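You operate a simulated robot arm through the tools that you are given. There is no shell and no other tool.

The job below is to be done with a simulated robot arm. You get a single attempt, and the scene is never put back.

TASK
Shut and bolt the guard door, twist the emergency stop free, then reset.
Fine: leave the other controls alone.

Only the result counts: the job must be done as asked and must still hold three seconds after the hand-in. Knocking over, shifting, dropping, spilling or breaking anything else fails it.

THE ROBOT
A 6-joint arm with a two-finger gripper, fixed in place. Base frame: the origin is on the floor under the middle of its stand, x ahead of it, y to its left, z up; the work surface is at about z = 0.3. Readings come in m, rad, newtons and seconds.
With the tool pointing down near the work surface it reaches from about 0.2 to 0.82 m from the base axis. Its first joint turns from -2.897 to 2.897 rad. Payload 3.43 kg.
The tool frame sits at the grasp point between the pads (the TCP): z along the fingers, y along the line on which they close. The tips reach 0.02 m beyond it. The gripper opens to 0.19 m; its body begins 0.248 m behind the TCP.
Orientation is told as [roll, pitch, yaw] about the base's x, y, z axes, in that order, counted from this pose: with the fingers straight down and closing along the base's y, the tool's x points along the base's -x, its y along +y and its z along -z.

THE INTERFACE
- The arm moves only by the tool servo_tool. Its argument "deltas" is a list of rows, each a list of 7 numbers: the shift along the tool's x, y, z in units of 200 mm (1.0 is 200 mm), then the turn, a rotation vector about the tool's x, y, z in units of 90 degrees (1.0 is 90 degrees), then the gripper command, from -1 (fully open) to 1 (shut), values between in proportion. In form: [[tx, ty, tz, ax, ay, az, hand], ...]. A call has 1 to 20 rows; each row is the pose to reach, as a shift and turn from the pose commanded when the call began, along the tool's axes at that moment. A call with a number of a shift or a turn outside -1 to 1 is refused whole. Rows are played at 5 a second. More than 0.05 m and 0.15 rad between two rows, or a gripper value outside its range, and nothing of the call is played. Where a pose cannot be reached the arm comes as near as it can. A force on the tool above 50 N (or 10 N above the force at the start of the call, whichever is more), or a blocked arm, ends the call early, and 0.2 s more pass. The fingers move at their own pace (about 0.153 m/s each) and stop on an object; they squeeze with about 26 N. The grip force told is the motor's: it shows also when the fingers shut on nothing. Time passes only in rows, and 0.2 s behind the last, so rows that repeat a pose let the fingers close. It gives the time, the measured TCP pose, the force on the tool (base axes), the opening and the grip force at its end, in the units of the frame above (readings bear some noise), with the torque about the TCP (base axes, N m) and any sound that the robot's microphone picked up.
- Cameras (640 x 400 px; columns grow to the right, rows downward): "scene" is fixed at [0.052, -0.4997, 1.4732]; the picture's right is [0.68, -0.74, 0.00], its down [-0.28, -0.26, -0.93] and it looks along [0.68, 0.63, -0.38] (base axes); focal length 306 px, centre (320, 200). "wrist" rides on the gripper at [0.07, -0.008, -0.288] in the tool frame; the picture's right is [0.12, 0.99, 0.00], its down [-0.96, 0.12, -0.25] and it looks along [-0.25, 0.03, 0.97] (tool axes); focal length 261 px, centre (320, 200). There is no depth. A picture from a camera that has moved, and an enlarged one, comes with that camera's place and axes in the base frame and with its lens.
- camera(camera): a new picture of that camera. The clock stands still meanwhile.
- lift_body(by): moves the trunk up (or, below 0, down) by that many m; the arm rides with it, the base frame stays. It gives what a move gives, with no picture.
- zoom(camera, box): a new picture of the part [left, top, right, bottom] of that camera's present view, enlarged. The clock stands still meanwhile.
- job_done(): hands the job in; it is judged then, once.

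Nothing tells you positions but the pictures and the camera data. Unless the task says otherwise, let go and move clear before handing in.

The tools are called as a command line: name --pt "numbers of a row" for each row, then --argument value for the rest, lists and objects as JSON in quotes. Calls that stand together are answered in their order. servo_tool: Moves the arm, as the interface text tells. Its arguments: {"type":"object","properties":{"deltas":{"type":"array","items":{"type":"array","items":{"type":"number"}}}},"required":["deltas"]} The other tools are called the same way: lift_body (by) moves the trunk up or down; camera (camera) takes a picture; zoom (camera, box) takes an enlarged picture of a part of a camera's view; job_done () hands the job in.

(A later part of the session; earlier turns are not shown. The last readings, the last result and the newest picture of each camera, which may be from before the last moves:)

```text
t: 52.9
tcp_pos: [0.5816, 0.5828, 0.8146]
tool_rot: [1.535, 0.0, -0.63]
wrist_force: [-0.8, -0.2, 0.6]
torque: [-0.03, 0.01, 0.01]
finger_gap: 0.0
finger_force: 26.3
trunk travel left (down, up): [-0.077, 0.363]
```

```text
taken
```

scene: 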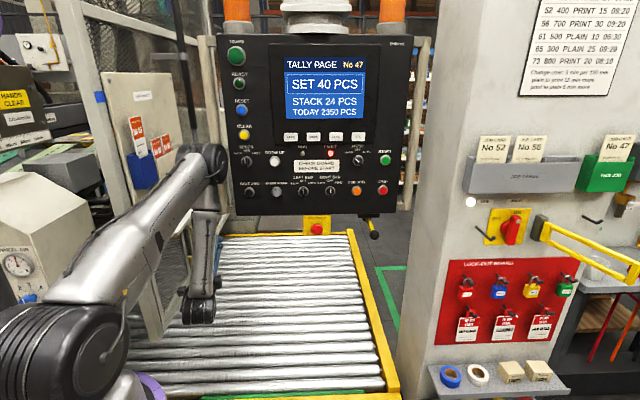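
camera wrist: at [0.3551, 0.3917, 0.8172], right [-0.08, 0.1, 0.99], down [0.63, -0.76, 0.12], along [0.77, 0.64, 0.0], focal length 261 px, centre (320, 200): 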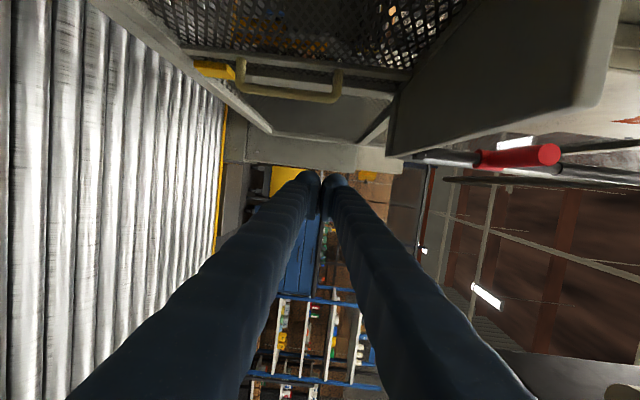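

The hand is low and clear, and the door stays bolted. I will travel right beneath the panel toward the e-stop, turning the heading to about 48°.

servo_tool --pt "-0.187 -0.026 -0.034 0 -0.011 0 1" --pt "-0.373 -0.053 -0.069 0 -0.022 0.001 1" --pt "-0.56 -0.079 -0.103 0 -0.033 0.001 1" --pt "-0.69 -0.083 -0.195 0 -0.045 0.002 1" --pt "-0.82 -0.086 -0.287 0 -0.056 0.002 1" --pt "-0.946 -0.089 -0.378 0 -0.0667 0.0024 1" --pt "-0.946 -0.089 -0.378 0 -0.0667 0.0024 1"

camera --camera "scene"

```text
t: 54.5
tcp_pos: [0.693, 0.4109, 0.7997]
tool_rot: [1.535, 0.002, -0.734]
wrist_force: [-0.2, 0.1, 0.3]
torque: [-0.01, -0.02, 0.01]
finger_gap: 0.0001
finger_force: 26.1
trunk travel left (down, up): [-0.077, 0.363]
```

```text
taken
```

scene: 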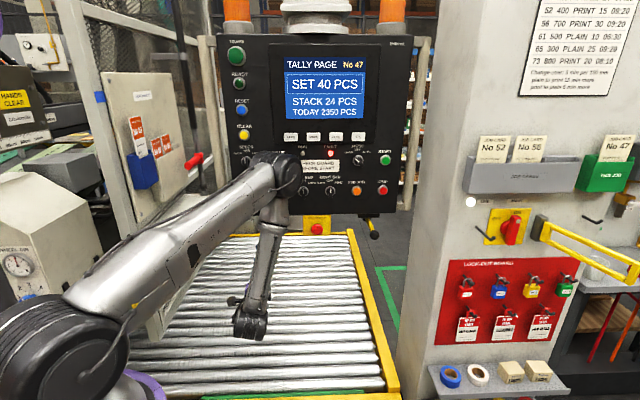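

The arm is well clear of the panel front. I will continue right and back, to a spot in front of and below the e-stop.

servo_tool --pt "-0.12 0 -0.16 0 0 0 1" --pt "-0.24 0 -0.32 0 0 0 1" --pt "-0.36 0 -0.48 0 0 0 1" --pt "-0.48 0 -0.64 0 0 0 1" --pt "-0.6 0 -0.8 0 0 0 1" --pt "-0.722 0 -0.965 0 0 0 1" --pt "-0.722 0 -0.965 0 0 0 1"

camera --camera "scene"

camera --camera "wrist"

```text
t: 56.1
tcp_pos: [0.6678, 0.1695, 0.8055]
tool_rot: [1.536, 0.001, -0.734]
wrist_force: [0.3, 0.2, -0.4]
torque: [-0.03, 0.02, 0.0]
finger_gap: 0.0003
finger_force: 26.1
trunk travel left (down, up): [-0.077, 0.363]
```

```text
taken
```

scene: 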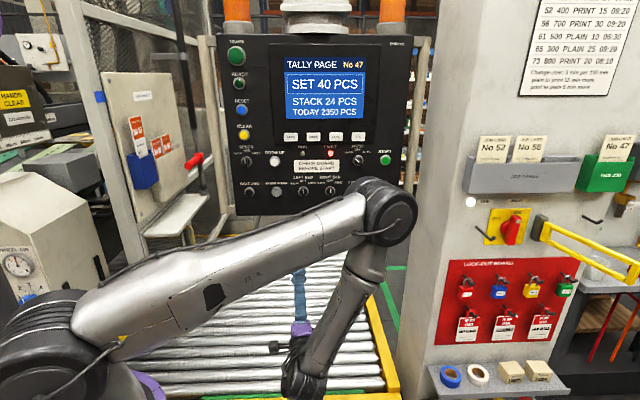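

```text
taken
camera wrist: at [0.4223, 0.0033, 0.8073], right [-0.06, 0.1, 0.99], down [0.55, -0.82, 0.12], along [0.83, 0.56, 0.0], focal length 261 px, centre (320, 200)
```

wrist: 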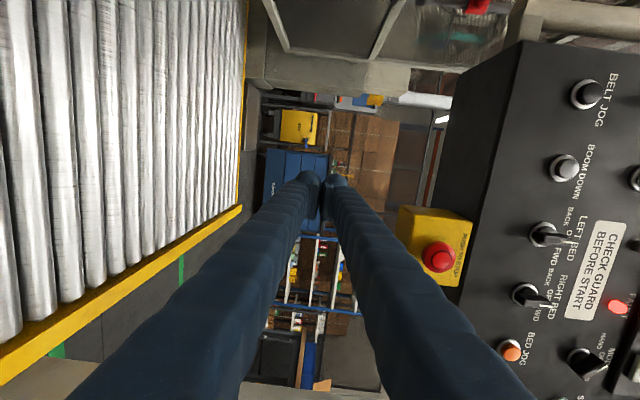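

The e-stop is now in the wrist view. I will zoom in on it for a better fix.

zoom --camera "wrist" --box '[380, 190, 500, 310]'

```text
3.33 times, centred on (440, 250) of wrist
camera zoom: at [0.4223, 0.0033, 0.8073], right [-0.06, 0.1, 0.99], down [0.55, -0.82, 0.12], along [0.83, 0.56, 0.0], focal length 869 px, centre (-80, 33)
```

zoom: 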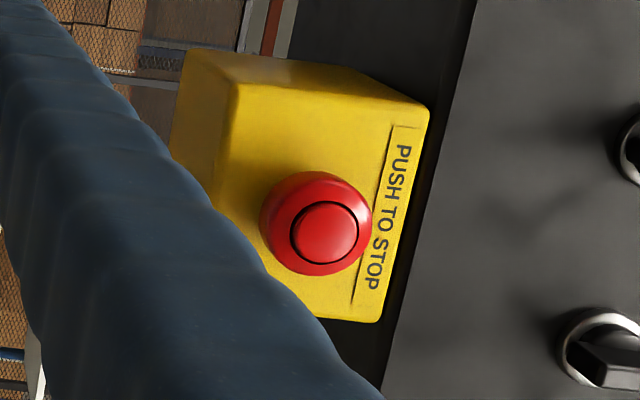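

I place the mushroom's centre at about (0.732, 0.145, 0.974). I will back away to a 12 cm standoff and then rise to its height.

servo_tool --pt "-0.107 -0.006 -0.158 0 0 0 1" --pt "-0.214 -0.011 -0.316 0 0 0 1" --pt "-0.3215 -0.017 -0.4745 0 0 0 1" --pt "-0.3215 0.19 -0.482 0 0 0 1" --pt "-0.3215 0.4 -0.49 0 0 0 1" --pt "-0.3215 0.61 -0.497 0 0 0 1" --pt "-0.3215 0.826 -0.5045 0 0 0 1" --pt "-0.3215 0.826 -0.5045 0 0 0 1"

camera --camera "scene"

camera --camera "wrist"

```text
t: 57.9
tcp_pos: [0.652, 0.054, 0.9768]
tool_rot: [1.535, 0.0, -0.733]
wrist_force: [-1.2, 0.0, 0.4]
torque: [-0.05, 0.06, -0.1]
finger_gap: 0.0
finger_force: 26.0
trunk travel left (down, up): [-0.077, 0.363]
```

```text
taken
```

scene: 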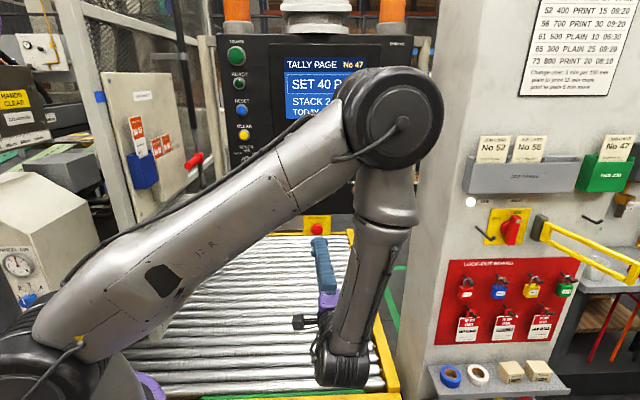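

```text
taken
camera wrist: at [0.4061, -0.113, 0.9794], right [-0.07, 0.1, 0.99], down [0.55, -0.83, 0.12], along [0.83, 0.56, 0.0], focal length 261 px, centre (320, 200)
```

wrist: 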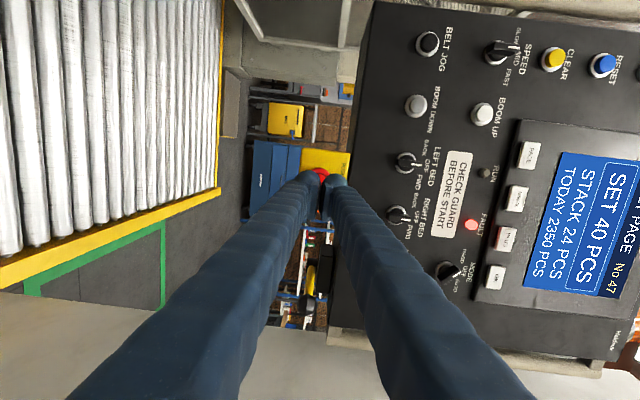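

The tool is level with the e-stop at a 12 cm standoff. The panel's front edge hangs just above it, so I will roll the gripper 50° so the fingers are set diagonally, then open them to about 7.5 cm and look.

servo_tool --pt "0 0 0 0 0 0.08 1" --pt "0 0 0 0 0 0.16 1" --pt "0 0 0 0 0 0.24 1" --pt "0 0 0 0 0 0.32 1" --pt "0 0 0 0 0 0.4 1" --pt "0 0 0 0 0 0.48 0.21" --pt "0 0 0 0 0 0.55 0.21" --pt "0 0 0 0 0 0.55 0.21" --pt "0 0 0 0 0 0.55 0.21"

camera --camera "wrist"

camera --camera "scene"

```text
t: 59.9
tcp_pos: [0.6519, 0.0556, 0.9737]
tool_rot: [1.514, 0.865, -0.775]
wrist_force: [0.1, -0.2, -0.8]
torque: [0.02, 0.03, 0.01]
finger_gap: 0.075
finger_force: 0.0
trunk travel left (down, up): [-0.077, 0.363]
```

```text
taken
camera wrist: at [0.4215, -0.1209, 1.0332], right [0.52, -0.44, 0.73], down [0.35, -0.68, -0.65], along [0.78, 0.59, -0.2], focal length 261 px, centre (320, 200)
```

wrist: 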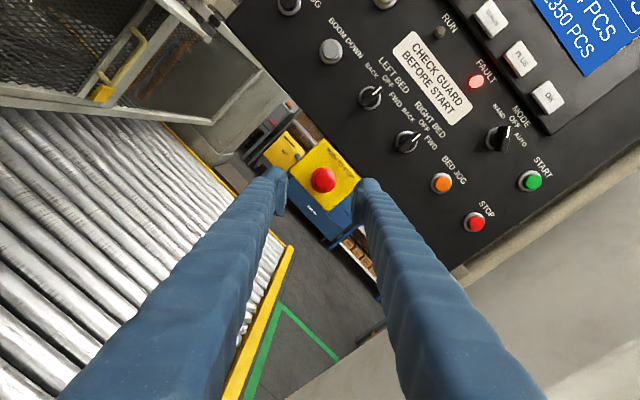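

```text
taken
```

scene: 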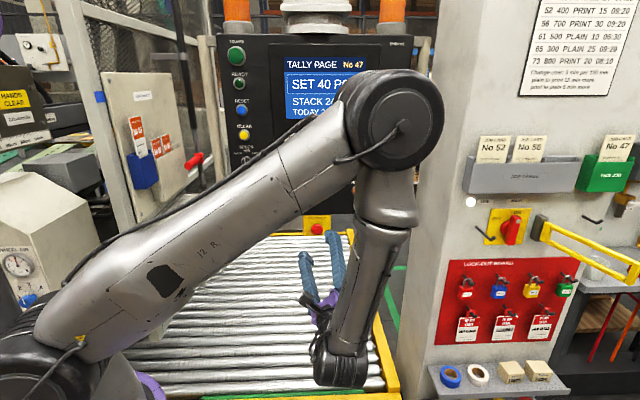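

The e-stop sits almost exactly on the tool axis between the fingers. I will zoom in to fine-tune.

zoom --camera "wrist" --box '[260, 130, 390, 230]'

```text
4.00 times, centred on (325, 180) of wrist
camera zoom: at [0.4215, -0.1209, 1.0332], right [0.52, -0.44, 0.73], down [0.35, -0.68, -0.65], along [0.78, 0.59, -0.2], focal length 1043 px, centre (300, 280)
```

zoom: 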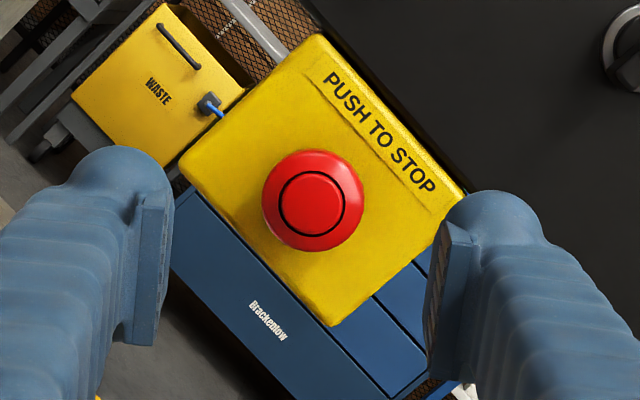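

The mushroom is about 5 mm off the axis toward picture-right. I will correct that, advance 9 cm, and look again before the final approach.

servo_tool --pt "-0.006 0.012 0.11 0 0 0 0.21" --pt "-0.0125 0.0255 0.22 0 0 0 0.21" --pt "-0.0125 0.0255 0.33 0 0 0 0.21" --pt "-0.0125 0.0255 0.42 0 0 0 0.21" --pt "-0.0125 0.0255 0.42 0 0 0 0.21"

camera --camera "wrist"

zoom --camera "wrist" --box '[260, 130, 390, 230]'

zoom --camera "scene" --box '[280, 180, 380, 280]'

```text
t: 61.1
tcp_pos: [0.7125, 0.1142, 0.9733]
tool_rot: [1.517, 0.864, -0.774]
wrist_force: [-0.5, 0.4, -0.3]
torque: [0.02, 0.0, -0.02]
finger_gap: 0.0752
finger_force: 0.1
trunk travel left (down, up): [-0.077, 0.363]
```

```text
taken
camera wrist: at [0.4817, -0.0626, 1.0326], right [0.52, -0.44, 0.73], down [0.35, -0.68, -0.65], along [0.78, 0.59, -0.2], focal length 261 px, centre (320, 200)
```

wrist: 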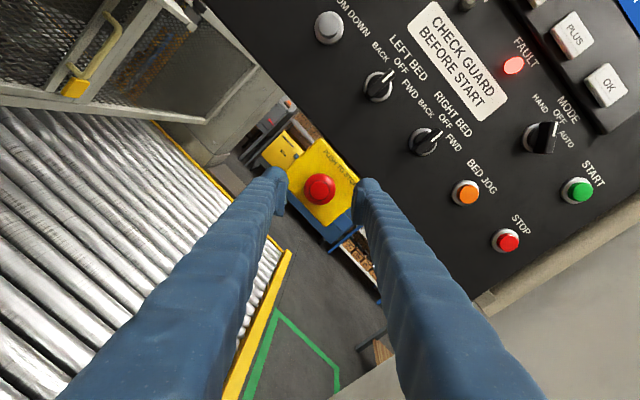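

```text
4.00 times, centred on (325, 180) of wrist
camera zoom: at [0.4817, -0.0626, 1.0326], right [0.52, -0.44, 0.73], down [0.35, -0.68, -0.65], along [0.78, 0.59, -0.2], focal length 1043 px, centre (300, 280)
```

zoom: 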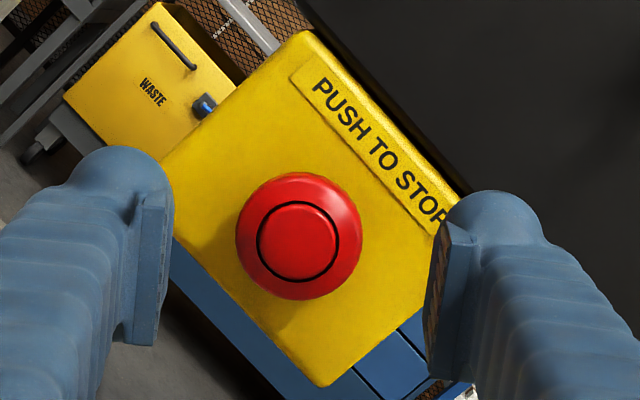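

```text
4.00 times, centred on (330, 230) of scene
camera zoom: at [0.052, -0.4997, 1.4732], right [0.68, -0.74, 0.0], down [-0.28, -0.26, -0.93], along [0.68, 0.63, -0.38], focal length 1223 px, centre (280, 80)
```

zoom: 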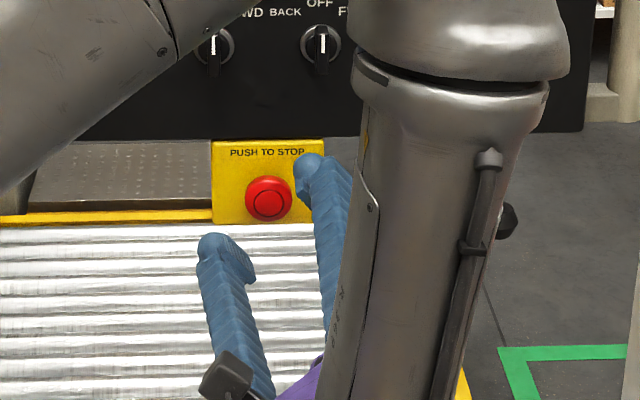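

The alignment is good, and the mushroom front is about 3 cm beyond the grasp point. I will advance 2.4 cm so the tips straddle the head, then close.

servo_tool --pt "0 0 0.04 0 0 0 0.21" --pt "0 0 0.08 0 0 0 0.21" --pt "0 0 0.12 0 0 0 0.21" --pt "0 0 0.12 0 0 0 0.21"

zoom --camera "wrist" --box '[250, 120, 390, 240]'

zoom --camera "scene" --box '[280, 180, 380, 280]'

```text
t: 62.1
tcp_pos: [0.7282, 0.1309, 0.9727]
tool_rot: [1.516, 0.863, -0.774]
wrist_force: [-0.3, -0.3, -0.1]
torque: [-0.01, -0.01, -0.01]
finger_gap: 0.0749
finger_force: 0.1
trunk travel left (down, up): [-0.077, 0.363]
```

```text
3.33 times, centred on (320, 180) of wrist
camera zoom: at [0.4983, -0.0457, 1.0308], right [0.52, -0.44, 0.73], down [0.35, -0.68, -0.65], along [0.78, 0.59, -0.2], focal length 869 px, centre (320, 267)
```

zoom: 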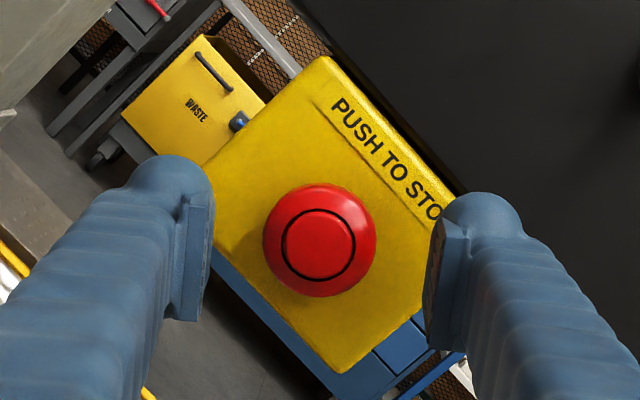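

```text
4.00 times, centred on (330, 230) of scene
camera zoom: at [0.052, -0.4997, 1.4732], right [0.68, -0.74, 0.0], down [-0.28, -0.26, -0.93], along [0.68, 0.63, -0.38], focal length 1223 px, centre (280, 80)
```

zoom: 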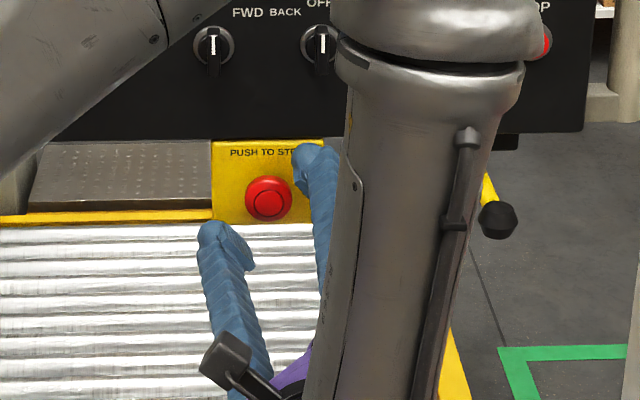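

The tips straddle the head with about 1 cm of overlap. I will nudge 6 mm further with a 3 mm correction and close on it.

servo_tool --pt "0.01 0 0.015 0 0 0 0.21" --pt "0.017 0 0.03 0 0 0 0.21" --pt "0.017 0 0.03 0 0 0 1" --pt "0.017 0 0.03 0 0 0 1" --pt "0.017 0 0.03 0 0 0 1"

zoom --camera "wrist" --box '[250, 120, 390, 240]'

zoom --camera "scene" --box '[280, 180, 380, 280]'

```text
t: 63.1
tcp_pos: [0.7272, 0.1326, 0.9769]
tool_rot: [1.519, 0.867, -0.78]
wrist_force: [-44.6, -47.9, 4.2]
torque: [-0.43, 0.61, 0.21]
finger_gap: 0.006
finger_force: 36.8
trunk travel left (down, up): [-0.077, 0.363]
stopped in row 4: the force on the tool passed its limit at 57 N (the readings are from after the stop); the commanded pose is now the measured one
```

```text
3.33 times, centred on (320, 180) of wrist
camera zoom: at [0.496, -0.044, 1.035], right [0.52, -0.44, 0.73], down [0.34, -0.68, -0.65], along [0.78, 0.59, -0.2], focal length 869 px, centre (320, 267)
```

zoom: 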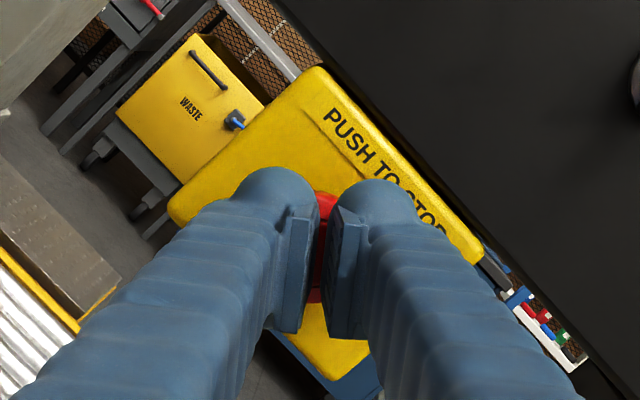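

```text
4.00 times, centred on (330, 230) of scene
camera zoom: at [0.052, -0.4997, 1.4732], right [0.68, -0.74, 0.0], down [-0.28, -0.26, -0.93], along [0.68, 0.63, -0.38], focal length 1223 px, centre (280, 80)
```

zoom: 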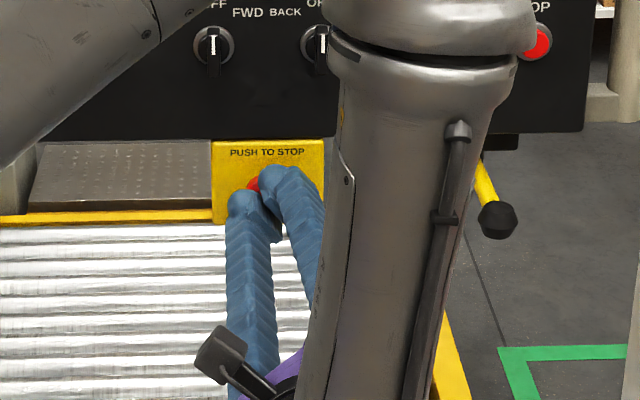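

The pads closed in front of the dome and slid off, so the head is deeper than I judged. I will back off slightly, reopen, roll 25° more so the fingers are nearly left and right of the head (clear of the panel edge), and look again.

servo_tool --pt "0 0 -0.05 0 0 0 1" --pt "0 0 -0.12 0 0 0 0.26" --pt "0 0 -0.12 0 0 0 0.26" --pt "0 0 -0.12 0 0 0.08 0.26" --pt "0 0 -0.12 0 0 0.16 0.26" --pt "0 0 -0.12 0 0 0.24 0.26" --pt "0 0 -0.12 0 0 0.28 0.26" --pt "0 0 -0.12 0 0 0.28 0.26"

camera --camera "wrist"

zoom --camera "wrist" --box '[250, 120, 390, 240]'

zoom --camera "scene" --box '[280, 180, 380, 280]'

```text
t: 64.9
tcp_pos: [0.7148, 0.1202, 0.976]
tool_rot: [1.433, 1.306, -0.871]
wrist_force: [0.3, 0.0, 1.1]
torque: [-0.01, -0.02, 0.05]
finger_gap: 0.0702
finger_force: 0.0
trunk travel left (down, up): [-0.077, 0.363]
```

```text
taken
camera wrist: at [0.5031, -0.0741, 1.0527], right [0.7, -0.61, 0.37], down [0.08, -0.45, -0.89], along [0.71, 0.65, -0.26], focal length 261 px, centre (320, 200)
```

wrist: 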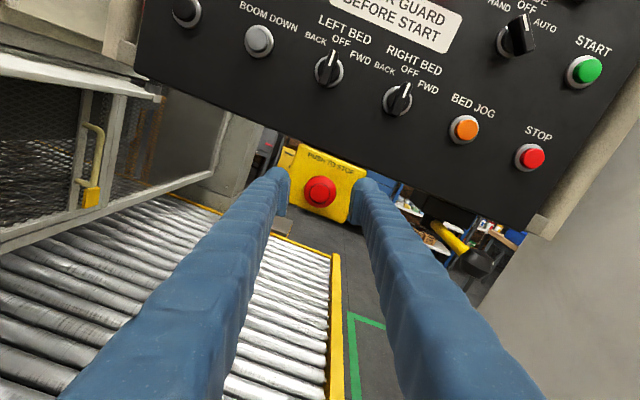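

```text
3.33 times, centred on (320, 180) of wrist
camera zoom: at [0.5031, -0.0741, 1.0527], right [0.7, -0.61, 0.37], down [0.08, -0.45, -0.89], along [0.71, 0.65, -0.26], focal length 869 px, centre (320, 267)
```

zoom: 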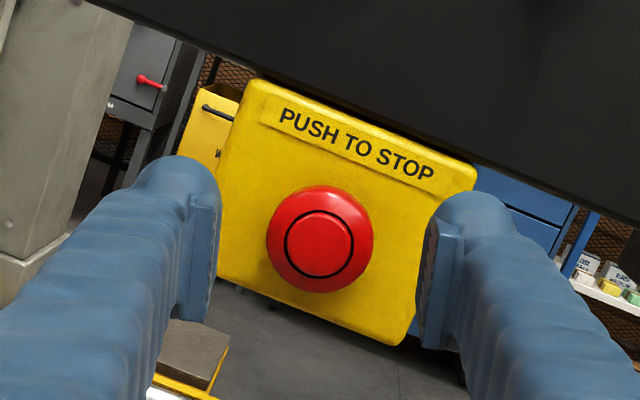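

```text
4.00 times, centred on (330, 230) of scene
camera zoom: at [0.052, -0.4997, 1.4732], right [0.68, -0.74, 0.0], down [-0.28, -0.26, -0.93], along [0.68, 0.63, -0.38], focal length 1223 px, centre (280, 80)
```

zoom: 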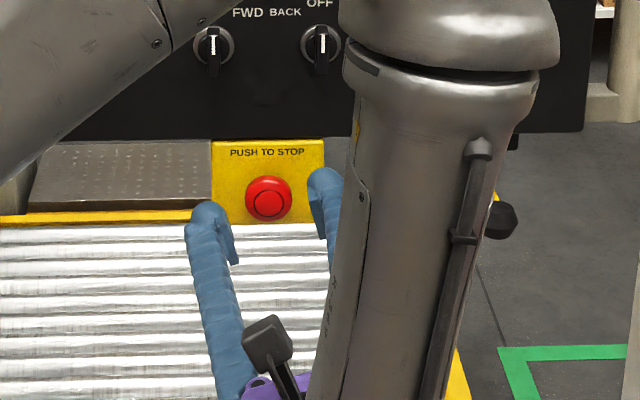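

The dome front is at a depth of about 3.6 cm beyond the grasp point, so I need the tips about 2 cm past it. I will advance 3.9 cm with a 4 mm vertical correction.

servo_tool --pt "-0.0115 0 0.05 0 0 0 0.26" --pt "-0.0225 0 0.1 0 0 0 0.26" --pt "-0.0225 0 0.15 0 0 0 0.26" --pt "-0.0225 0 0.195 0 0 0 0.26" --pt "-0.0225 0 0.195 0 0 0 0.26"

zoom --camera "wrist" --box '[250, 120, 390, 240]'

zoom --camera "scene" --box '[280, 180, 380, 280]'

```text
t: 66.1
tcp_pos: [0.7413, 0.1474, 0.9705]
tool_rot: [1.433, 1.302, -0.871]
wrist_force: [-6.1, -4.8, -1.3]
torque: [0.13, -0.09, -0.29]
finger_gap: 0.0693
finger_force: 0.0
trunk travel left (down, up): [-0.077, 0.363]
```

```text
3.33 times, centred on (320, 180) of wrist
camera zoom: at [0.5294, -0.0462, 1.0481], right [0.7, -0.61, 0.37], down [0.08, -0.45, -0.89], along [0.71, 0.65, -0.26], focal length 869 px, centre (320, 267)
```

zoom: 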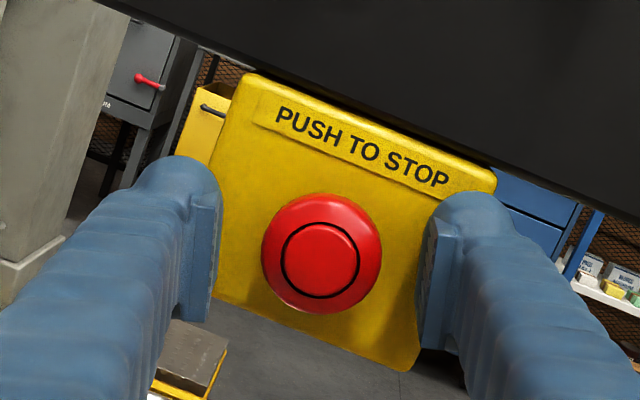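

```text
4.00 times, centred on (330, 230) of scene
camera zoom: at [0.052, -0.4997, 1.4732], right [0.68, -0.74, 0.0], down [-0.28, -0.26, -0.93], along [0.68, 0.63, -0.38], focal length 1223 px, centre (280, 80)
```

zoom: 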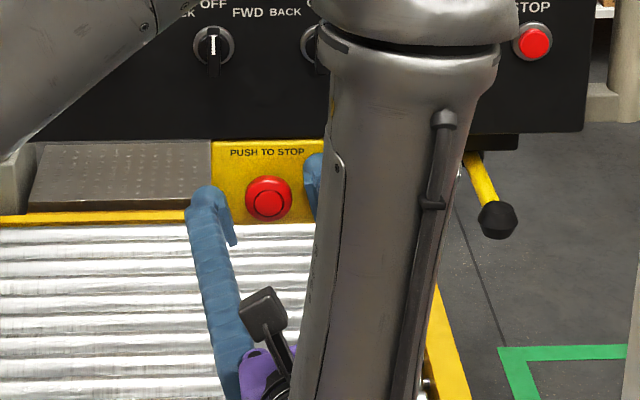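

The tips are now past the rim of the mushroom, with light contact. I will close on it.

servo_tool --pt "0 0 -0.01 0 0 0 1" --pt "0 0 -0.01 0 0 0 1" --pt "0 0 -0.01 0 0 0 1"

zoom --camera "wrist" --box '[250, 120, 390, 240]'

```text
t: 66.9
tcp_pos: [0.741, 0.146, 0.9724]
tool_rot: [1.436, 1.304, -0.867]
wrist_force: [14.8, 12.4, 7.8]
torque: [0.24, -0.1, -0.09]
finger_gap: 0.0403
finger_force: 45.0
trunk travel left (down, up): [-0.077, 0.363]
```

```text
3.33 times, centred on (320, 180) of wrist
camera zoom: at [0.5291, -0.0473, 1.0482], right [0.7, -0.61, 0.37], down [0.08, -0.45, -0.89], along [0.71, 0.65, -0.26], focal length 869 px, centre (320, 267)
```

zoom: 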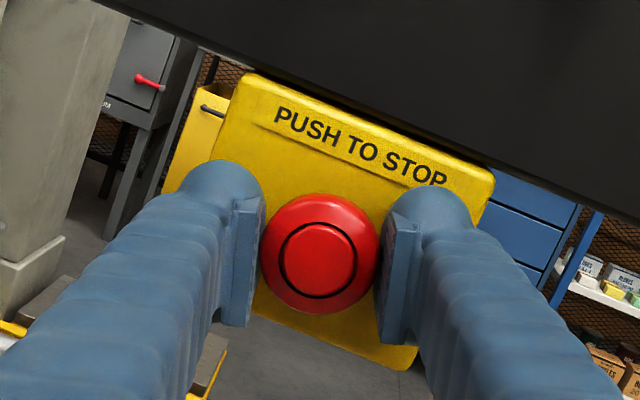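

The head is gripped with a gap of 40 mm. I will twist it clockwise, as seen from the front, by about 45°.

servo_tool --pt "0 0 0 0 0 0.08 1" --pt "0 0 0 0 0 0.16 1" --pt "0 0 0 0 0 0.24 1" --pt "0 0 0 0 0 0.32 1" --pt "0 0 0 0 0 0.4 1" --pt "0 0 0 0 0 0.5 1"

zoom --camera "wrist" --box '[250, 120, 390, 240]'

camera --camera "scene"

```text
refused: row 6 steps farther than a row can; nothing moved
```

```text
3.33 times, centred on (320, 180) of wrist
camera zoom: at [0.5291, -0.0473, 1.0482], right [0.7, -0.61, 0.37], down [0.08, -0.45, -0.89], along [0.71, 0.65, -0.26], focal length 869 px, centre (320, 267)
```

zoom: 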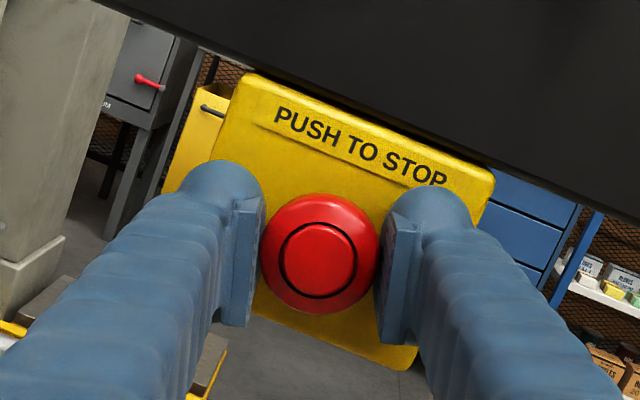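

```text
taken
```

scene: 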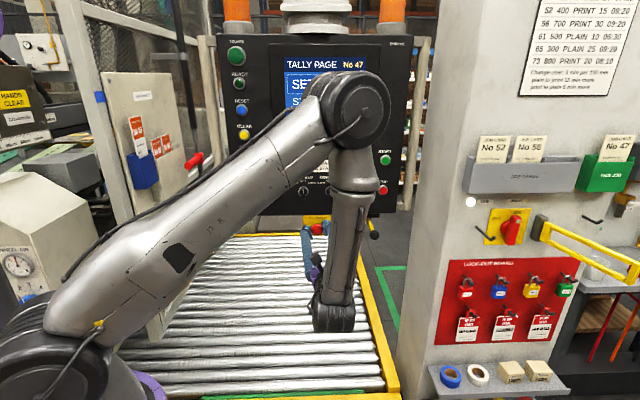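

The last row's step was too large and nothing moved, so the grip is unchanged. I will repeat the clockwise twist with even steps.

servo_tool --pt "0 0 0 0 0 0.08 1" --pt "0 0 0 0 0 0.16 1" --pt "0 0 0 0 0 0.24 1" --pt "0 0 0 0 0 0.32 1" --pt "0 0 0 0 0 0.4 1" --pt "0 0 0 0 0 0.48 1"

zoom --camera "wrist" --box '[250, 120, 390, 240]'

camera --camera "scene"

```text
t: 68.3
tcp_pos: [0.7372, 0.1454, 0.9705]
tool_rot: [-1.493, 1.077, 2.474]
wrist_force: [-9.9, 4.4, 6.5]
torque: [-0.56, -0.81, 0.04]
finger_gap: 0.0399
finger_force: 45.9
trunk travel left (down, up): [-0.077, 0.363]
```

```text
3.33 times, centred on (320, 180) of wrist
camera zoom: at [0.5658, -0.0832, 1.0469], right [0.68, -0.64, -0.36], down [-0.45, 0.03, -0.89], along [0.58, 0.77, -0.27], focal length 869 px, centre (320, 267)
```

zoom: 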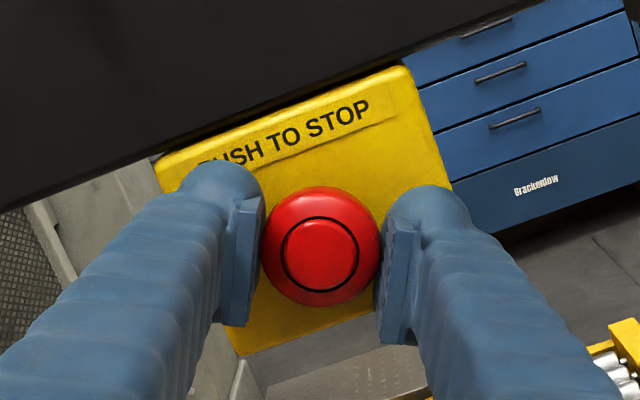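

```text
taken
```

scene: 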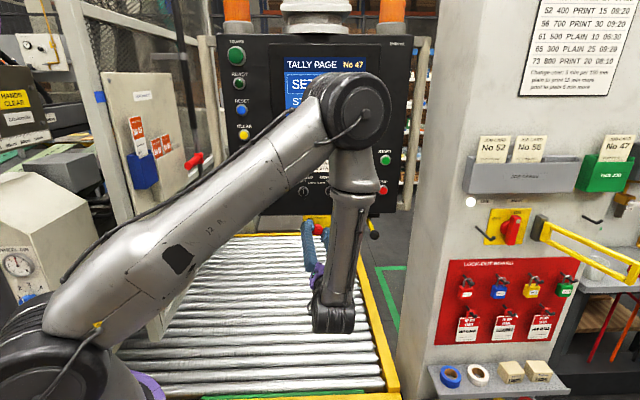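

The wrist turned 43° against about 1 N·m, with no sound yet. I will keep turning the same way.

servo_tool --pt "0 0 0 0 0 0.08 1" --pt "0 0 0 0 0 0.16 1" --pt "0 0 0 0 0 0.24 1" --pt "0 0 0 0 0 0.32 1"

zoom --camera "wrist" --box '[250, 120, 390, 240]'

```text
t: 69.3
tcp_pos: [0.7384, 0.1458, 0.9712]
tool_rot: [-1.53, 0.58, 2.428]
wrist_force: [-15.2, 10.9, 13.4]
torque: [-0.57, -0.65, 0.31]
finger_gap: 0.0403
finger_force: 45.0
trunk travel left (down, up): [-0.077, 0.363]
```

```text
3.33 times, centred on (320, 180) of wrist
camera zoom: at [0.5859, -0.1027, 1.0268], right [0.46, -0.45, -0.77], down [-0.73, 0.3, -0.61], along [0.51, 0.84, -0.19], focal length 869 px, centre (320, 267)
```

zoom: 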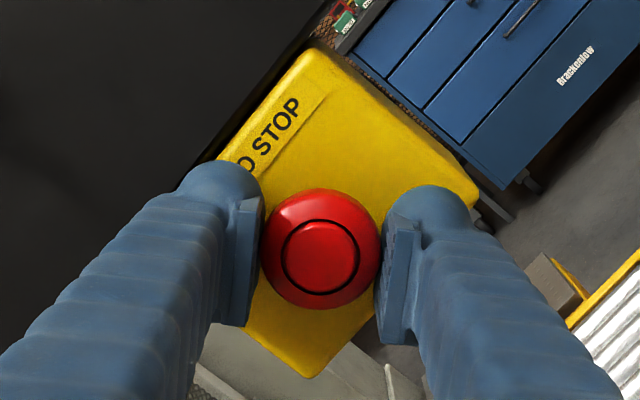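

The total turn is about 72°, with steady resistance and no sound. I will open just enough to clear the head, back off and look at whether it has popped out.

servo_tool --pt "0 0 0 0 0 0 0.47" --pt "0 0 0 0 0 0 0.47" --pt "0 0 -0.1 0 0 0 0.47" --pt "0 0 -0.2 0 0 0 0.47" --pt "0 0 -0.3 0 0 0 0.4" --pt "0 0 -0.3 0 0 0 0.26"

zoom --camera "wrist" --box '[250, 120, 390, 240]'

camera --camera "wrist"

zoom --camera "scene" --box '[280, 180, 380, 280]'

```text
t: 70.7
tcp_pos: [0.7007, 0.1014, 0.9712]
tool_rot: [-1.526, 0.577, 2.429]
wrist_force: [0.7, -0.7, 0.5]
torque: [-0.01, -0.04, 0.05]
finger_gap: 0.0702
finger_force: 0.1
trunk travel left (down, up): [-0.077, 0.363]
```

```text
3.33 times, centred on (320, 180) of wrist
camera zoom: at [0.5486, -0.1471, 1.028], right [0.46, -0.45, -0.77], down [-0.73, 0.3, -0.61], along [0.51, 0.84, -0.19], focal length 869 px, centre (320, 267)
```

zoom: 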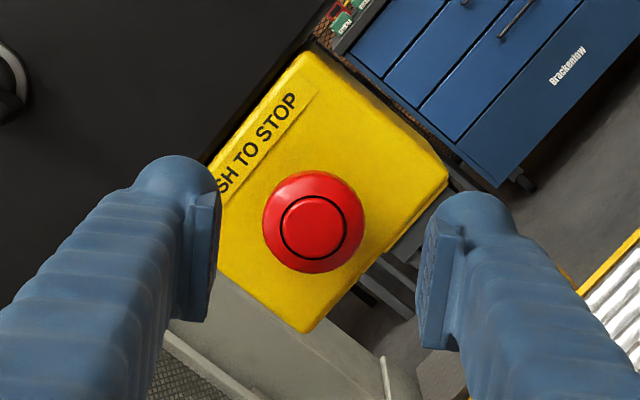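

```text
taken
camera wrist: at [0.5486, -0.1471, 1.028], right [0.46, -0.45, -0.77], down [-0.73, 0.3, -0.61], along [0.51, 0.84, -0.19], focal length 261 px, centre (320, 200)
```

wrist: 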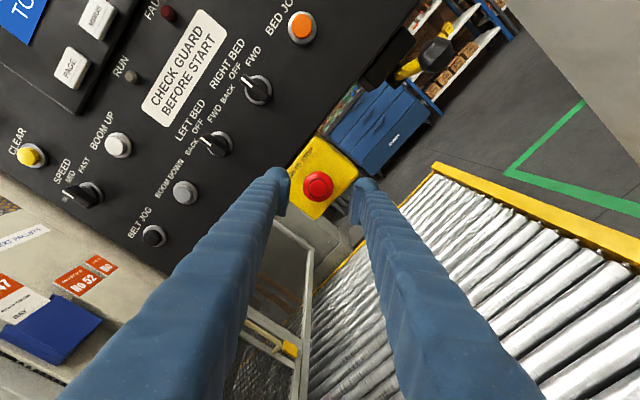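

```text
4.00 times, centred on (330, 230) of scene
camera zoom: at [0.052, -0.4997, 1.4732], right [0.68, -0.74, 0.0], down [-0.28, -0.26, -0.93], along [0.68, 0.63, -0.38], focal length 1223 px, centre (280, 80)
```

zoom: 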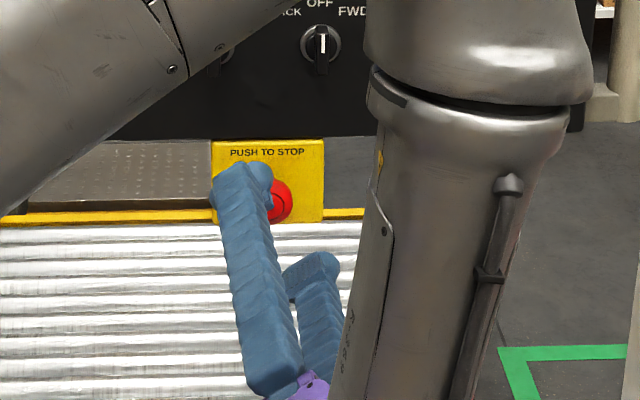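

The FAULT lamp in this view looks dark now, where before it was lit red. I will zoom in on it and on the scene panel.

zoom --camera "wrist" --box '[0, 0, 320, 200]'

camera --camera "scene"

```text
2.00 times, centred on (160, 100) of wrist
camera zoom: at [0.5486, -0.1471, 1.028], right [0.46, -0.45, -0.77], down [-0.73, 0.3, -0.61], along [0.51, 0.84, -0.19], focal length 521 px, centre (640, 400)
```

zoom: 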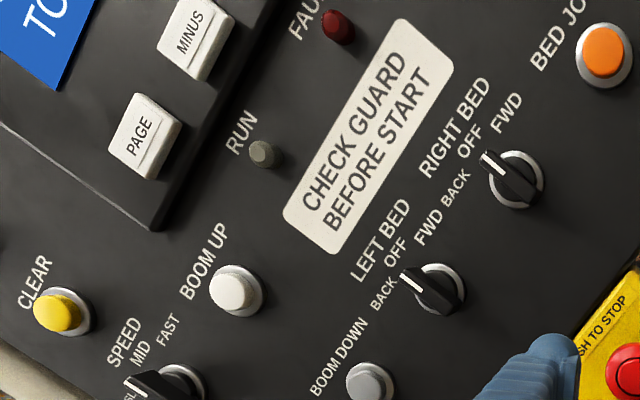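

```text
taken
```

scene: 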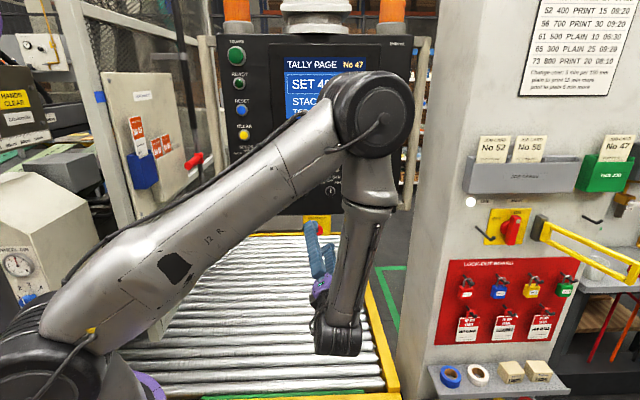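

The FAULT lamp has gone out, so the e-stop is released, and the head looks about 1 cm further out. Next is RESET at about (0.588, 0.320, 1.379), on a panel whose face normal is near 42.6°. I will back away, close the fingers and roll so the camera is on top.

servo_tool --pt "0 0 -0.1 0 0 0 0.26" --pt "0 0 -0.2 0 0 0 0.5" --pt "0 0 -0.3 0 0 -0.08 1" --pt "0 0 -0.3 0 0 -0.16 1" --pt "0 0 -0.3 0 0 -0.24 1" --pt "0 0 -0.3 0 0 -0.32 1" --pt "0 0 -0.3 0 0 -0.4 1" --pt "0 0 -0.3 0 0 -0.48 1" --pt "0 0 -0.3 0 0 -0.56 1" --pt "0 0 -0.3 0 0 -0.63 1" --pt "0 0 -0.3 0 0 -0.63 1"

camera --camera "wrist"

camera --camera "scene"

```text
t: 73.1
tcp_pos: [0.6602, 0.0557, 0.9736]
tool_rot: [-0.036, 1.534, -2.344]
wrist_force: [0.0, 0.1, 0.5]
torque: [-0.01, 0.0, -0.03]
finger_gap: 0.0
finger_force: 25.7
trunk travel left (down, up): [-0.077, 0.363]
```

```text
taken
camera wrist: at [0.4617, -0.1492, 1.0552], right [0.74, -0.66, 0.12], down [-0.11, -0.29, -0.95], along [0.67, 0.69, -0.28], focal length 261 px, centre (320, 200)
```

wrist: 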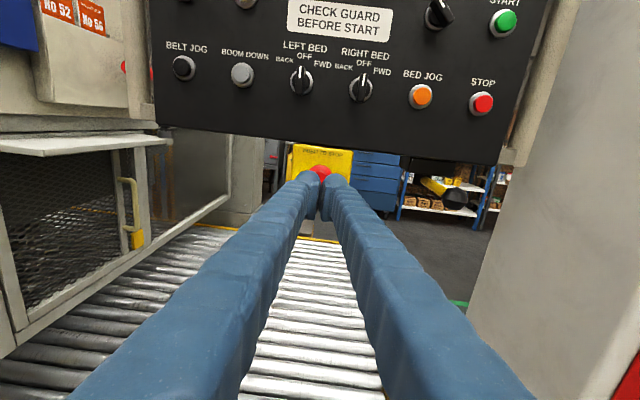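

```text
taken
```

scene: 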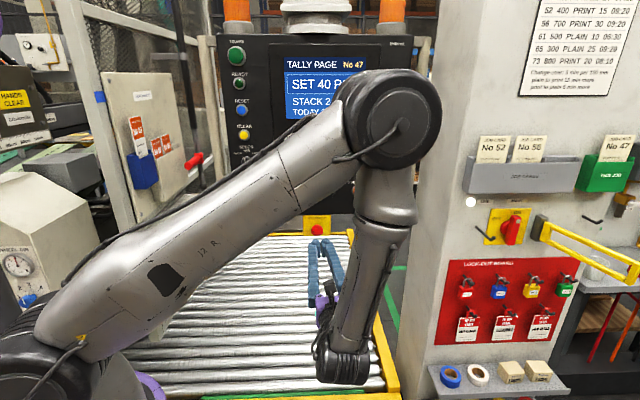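

The view is upright now and the door stays shut. I will lower the trunk fully, to give the arm room to fold near the base, and then raise the hand in front of the panel.

lift_body --by -0.077

servo_tool --pt "0.2 0 0 0 -0.02 0 1" --pt "0.4 0 0 0 -0.04 0 1" --pt "0.6 0 0 0 -0.06 0 1" --pt "0.8 0 0 0 -0.08 0 1" --pt "1.0 0 0 0 -0.1 0 1" --pt "1.0 0 0 0 -0.1 0 1"

camera --camera "wrist"

camera --camera "scene"

```text
t: 74.2
tcp_pos: [0.6601, 0.0561, 0.8972]
tool_rot: [-0.067, 1.535, -2.377]
wrist_force: [0.4, -0.6, 0.4]
torque: [0.0, 0.01, 0.01]
finger_gap: 0.0
finger_force: 25.4
trunk travel left (down, up): [0.0, 0.44]
```

```text
t: 75.6
tcp_pos: [0.6642, 0.0601, 1.0963]
tool_rot: [-0.013, 1.377, -2.32]
wrist_force: [-1.0, 1.2, 1.0]
torque: [-0.07, 0.06, -0.16]
finger_gap: 0.0001
finger_force: 26.0
trunk travel left (down, up): [0.0, 0.44]
```

```text
taken
camera wrist: at [0.4765, -0.1331, 1.2212], right [0.75, -0.65, 0.11], down [-0.2, -0.39, -0.9], along [0.63, 0.65, -0.43], focal length 261 px, centre (320, 200)
```

wrist: 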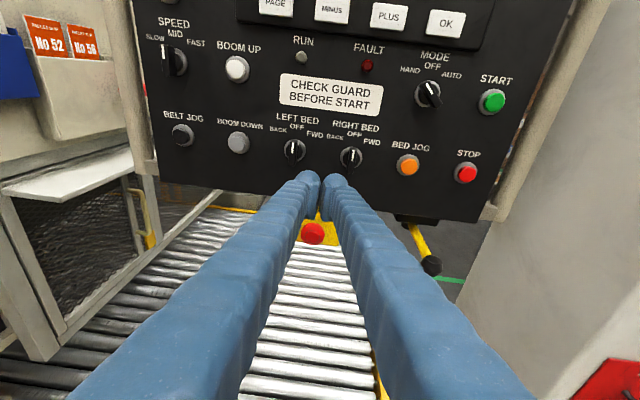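

```text
taken
```

scene: 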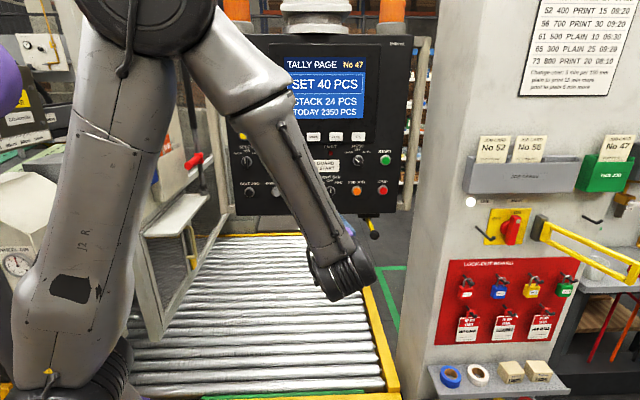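

The FAULT lamp is dark and the view is clear. I will move up and left in front of the panel toward RESET, staying about 8 cm off the buttons.

servo_tool --pt "0.144 -0.12 -0.007 -0.006 -0.01 0.001 1" --pt "0.288 -0.24 -0.014 -0.011 -0.02 0.002 1" --pt "0.432 -0.36 -0.021 -0.017 -0.03 0.003 1" --pt "0.576 -0.48 -0.028 -0.023 -0.04 0.0045 1" --pt "0.72 -0.6 -0.035 -0.0284 -0.05 0.0056 1" --pt "0.72 -0.6 -0.035 -0.0284 -0.05 0.0056 1"

camera --camera "wrist"

camera --camera "scene"

```text
t: 77.0
tcp_pos: [0.5915, 0.159, 1.2405]
tool_rot: [0.001, 1.298, -2.353]
wrist_force: [-0.4, -0.8, 0.4]
torque: [-0.03, 0.0, -0.13]
finger_gap: 0.0002
finger_force: 25.9
trunk travel left (down, up): [0.0, 0.44]
```

```text
taken
camera wrist: at [0.4019, -0.0196, 1.3855], right [0.73, -0.68, 0.11], down [-0.27, -0.43, -0.86], along [0.63, 0.59, -0.5], focal length 261 px, centre (320, 200)
```

wrist: 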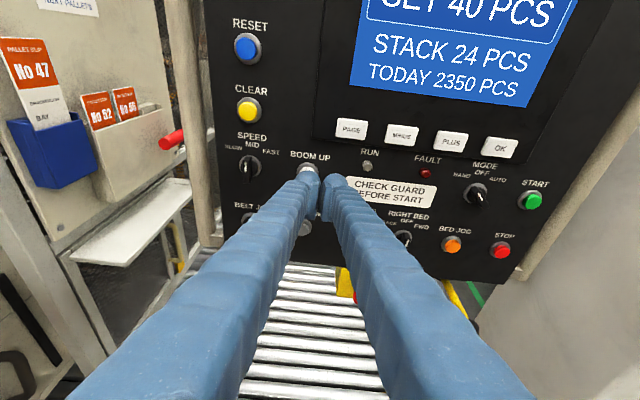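

```text
taken
```

scene: 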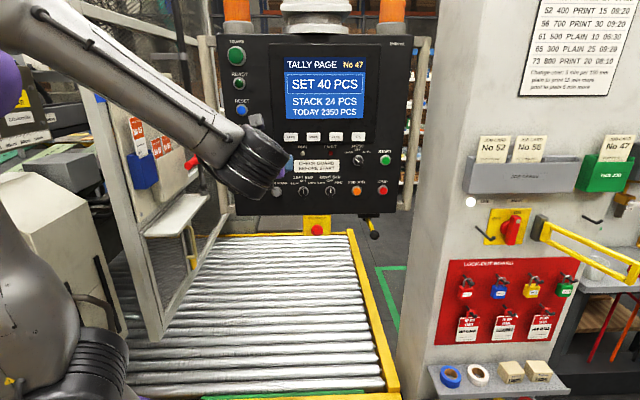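

RESET is in view at the upper left. I will finish moving to the standoff in front of it.

servo_tool --pt "0.139 -0.12 -0.027 -0.006 -0.01 0.0016 1" --pt "0.279 -0.241 -0.054 -0.011 -0.02 0.003 1" --pt "0.418 -0.362 -0.082 -0.017 -0.03 0.0047 1" --pt "0.557 -0.482 -0.109 -0.022 -0.039 0.006 1" --pt "0.6966 -0.603 -0.136 -0.028 -0.049 0.0078 1" --pt "0.6966 -0.603 -0.136 -0.028 -0.049 0.0078 1"

camera --camera "wrist"

camera --camera "scene"

```text
t: 78.4
tcp_pos: [0.5138, 0.2498, 1.3809]
tool_rot: [0.005, 1.226, -2.395]
wrist_force: [-0.1, -0.4, 0.1]
torque: [-0.01, 0.03, -0.03]
finger_gap: 0.0
finger_force: 25.8
trunk travel left (down, up): [0.0, 0.44]
```

```text
taken
camera wrist: at [0.3239, 0.089, 1.545], right [0.7, -0.7, 0.11], down [-0.33, -0.46, -0.82], along [0.63, 0.54, -0.56], focal length 261 px, centre (320, 200)
```

wrist: 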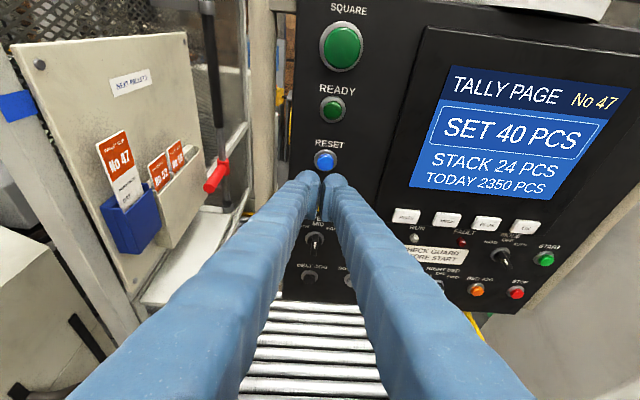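

```text
taken
```

scene: 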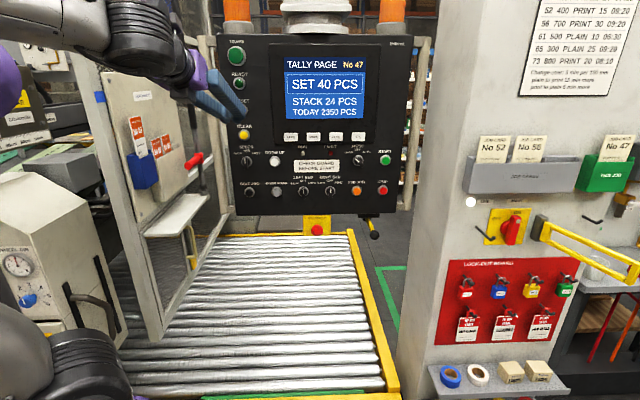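

RESET is right ahead. I will zoom in for a precise aim.

zoom --camera "wrist" --box '[260, 120, 390, 220]'

zoom --camera "scene" --box '[180, 50, 280, 150]'

```text
4.00 times, centred on (325, 170) of wrist
camera zoom: at [0.3239, 0.089, 1.545], right [0.7, -0.7, 0.11], down [-0.33, -0.46, -0.82], along [0.63, 0.54, -0.56], focal length 1043 px, centre (300, 320)
```

zoom: 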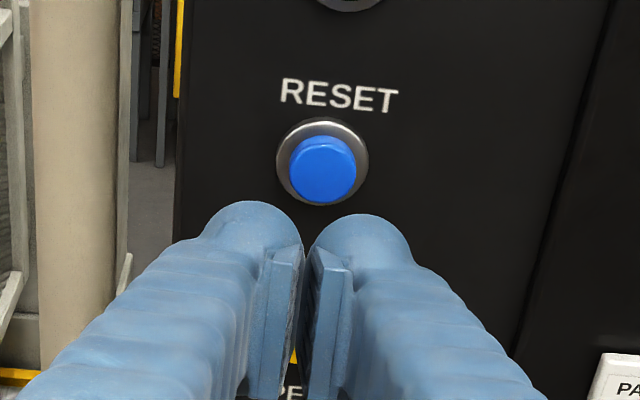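

```text
4.00 times, centred on (230, 100) of scene
camera zoom: at [0.052, -0.4997, 1.4732], right [0.68, -0.74, 0.0], down [-0.28, -0.26, -0.93], along [0.68, 0.63, -0.38], focal length 1223 px, centre (680, 600)
```

zoom: 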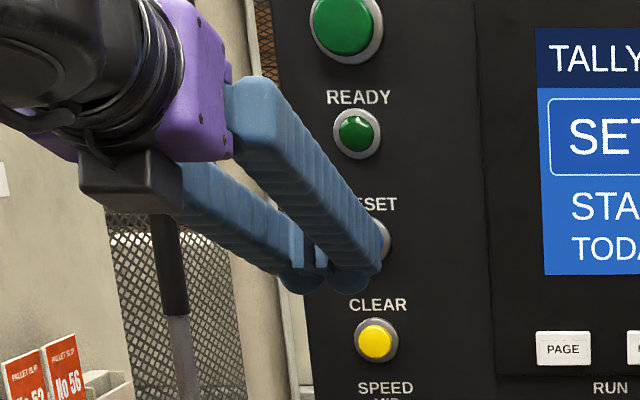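

RESET is at about (0.586, 0.314, 1.378), with a cap about 24 mm wide. The closed fist has a groove in the middle, so I will offset about 16 mm and put one fingertip squarely on the cap. First I move to 2 cm short of contact.

servo_tool --pt "0.031 0.029 0.09 0 0 0 1" --pt "0.062 0.058 0.18 0 0 0 1" --pt "0.0936 0.087 0.2687 0 0 0 1" --pt "0.0936 0.087 0.2687 0 0 0 1"

zoom --camera "wrist" --box '[250, 100, 390, 220]'

zoom --camera "scene" --box '[200, 70, 280, 150]'

```text
t: 79.4
tcp_pos: [0.5687, 0.2747, 1.3803]
tool_rot: [0.004, 1.221, -2.394]
wrist_force: [0.6, 0.0, -0.4]
torque: [0.0, -0.01, 0.03]
finger_gap: 0.0
finger_force: 26.0
trunk travel left (down, up): [0.0, 0.44]
```

```text
3.33 times, centred on (320, 160) of wrist
camera zoom: at [0.3793, 0.116, 1.5462], right [0.7, -0.7, 0.11], down [-0.33, -0.47, -0.82], along [0.63, 0.54, -0.56], focal length 869 px, centre (320, 333)
```

zoom: 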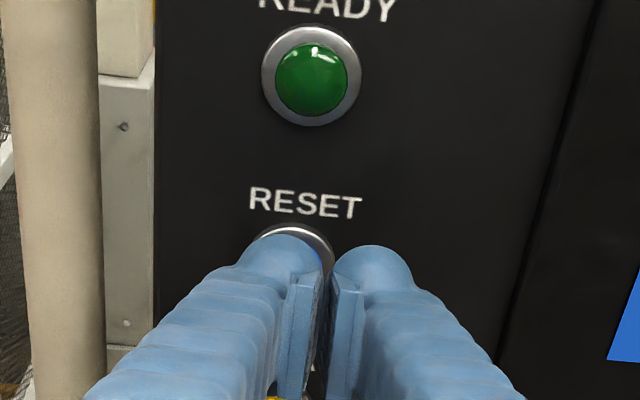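

```text
5.00 times, centred on (240, 110) of scene
camera zoom: at [0.052, -0.4997, 1.4732], right [0.68, -0.74, 0.0], down [-0.28, -0.26, -0.93], along [0.68, 0.63, -0.38], focal length 1529 px, centre (720, 650)
```

zoom: 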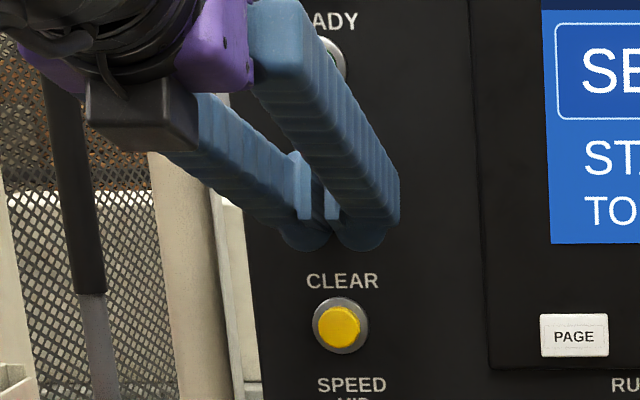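

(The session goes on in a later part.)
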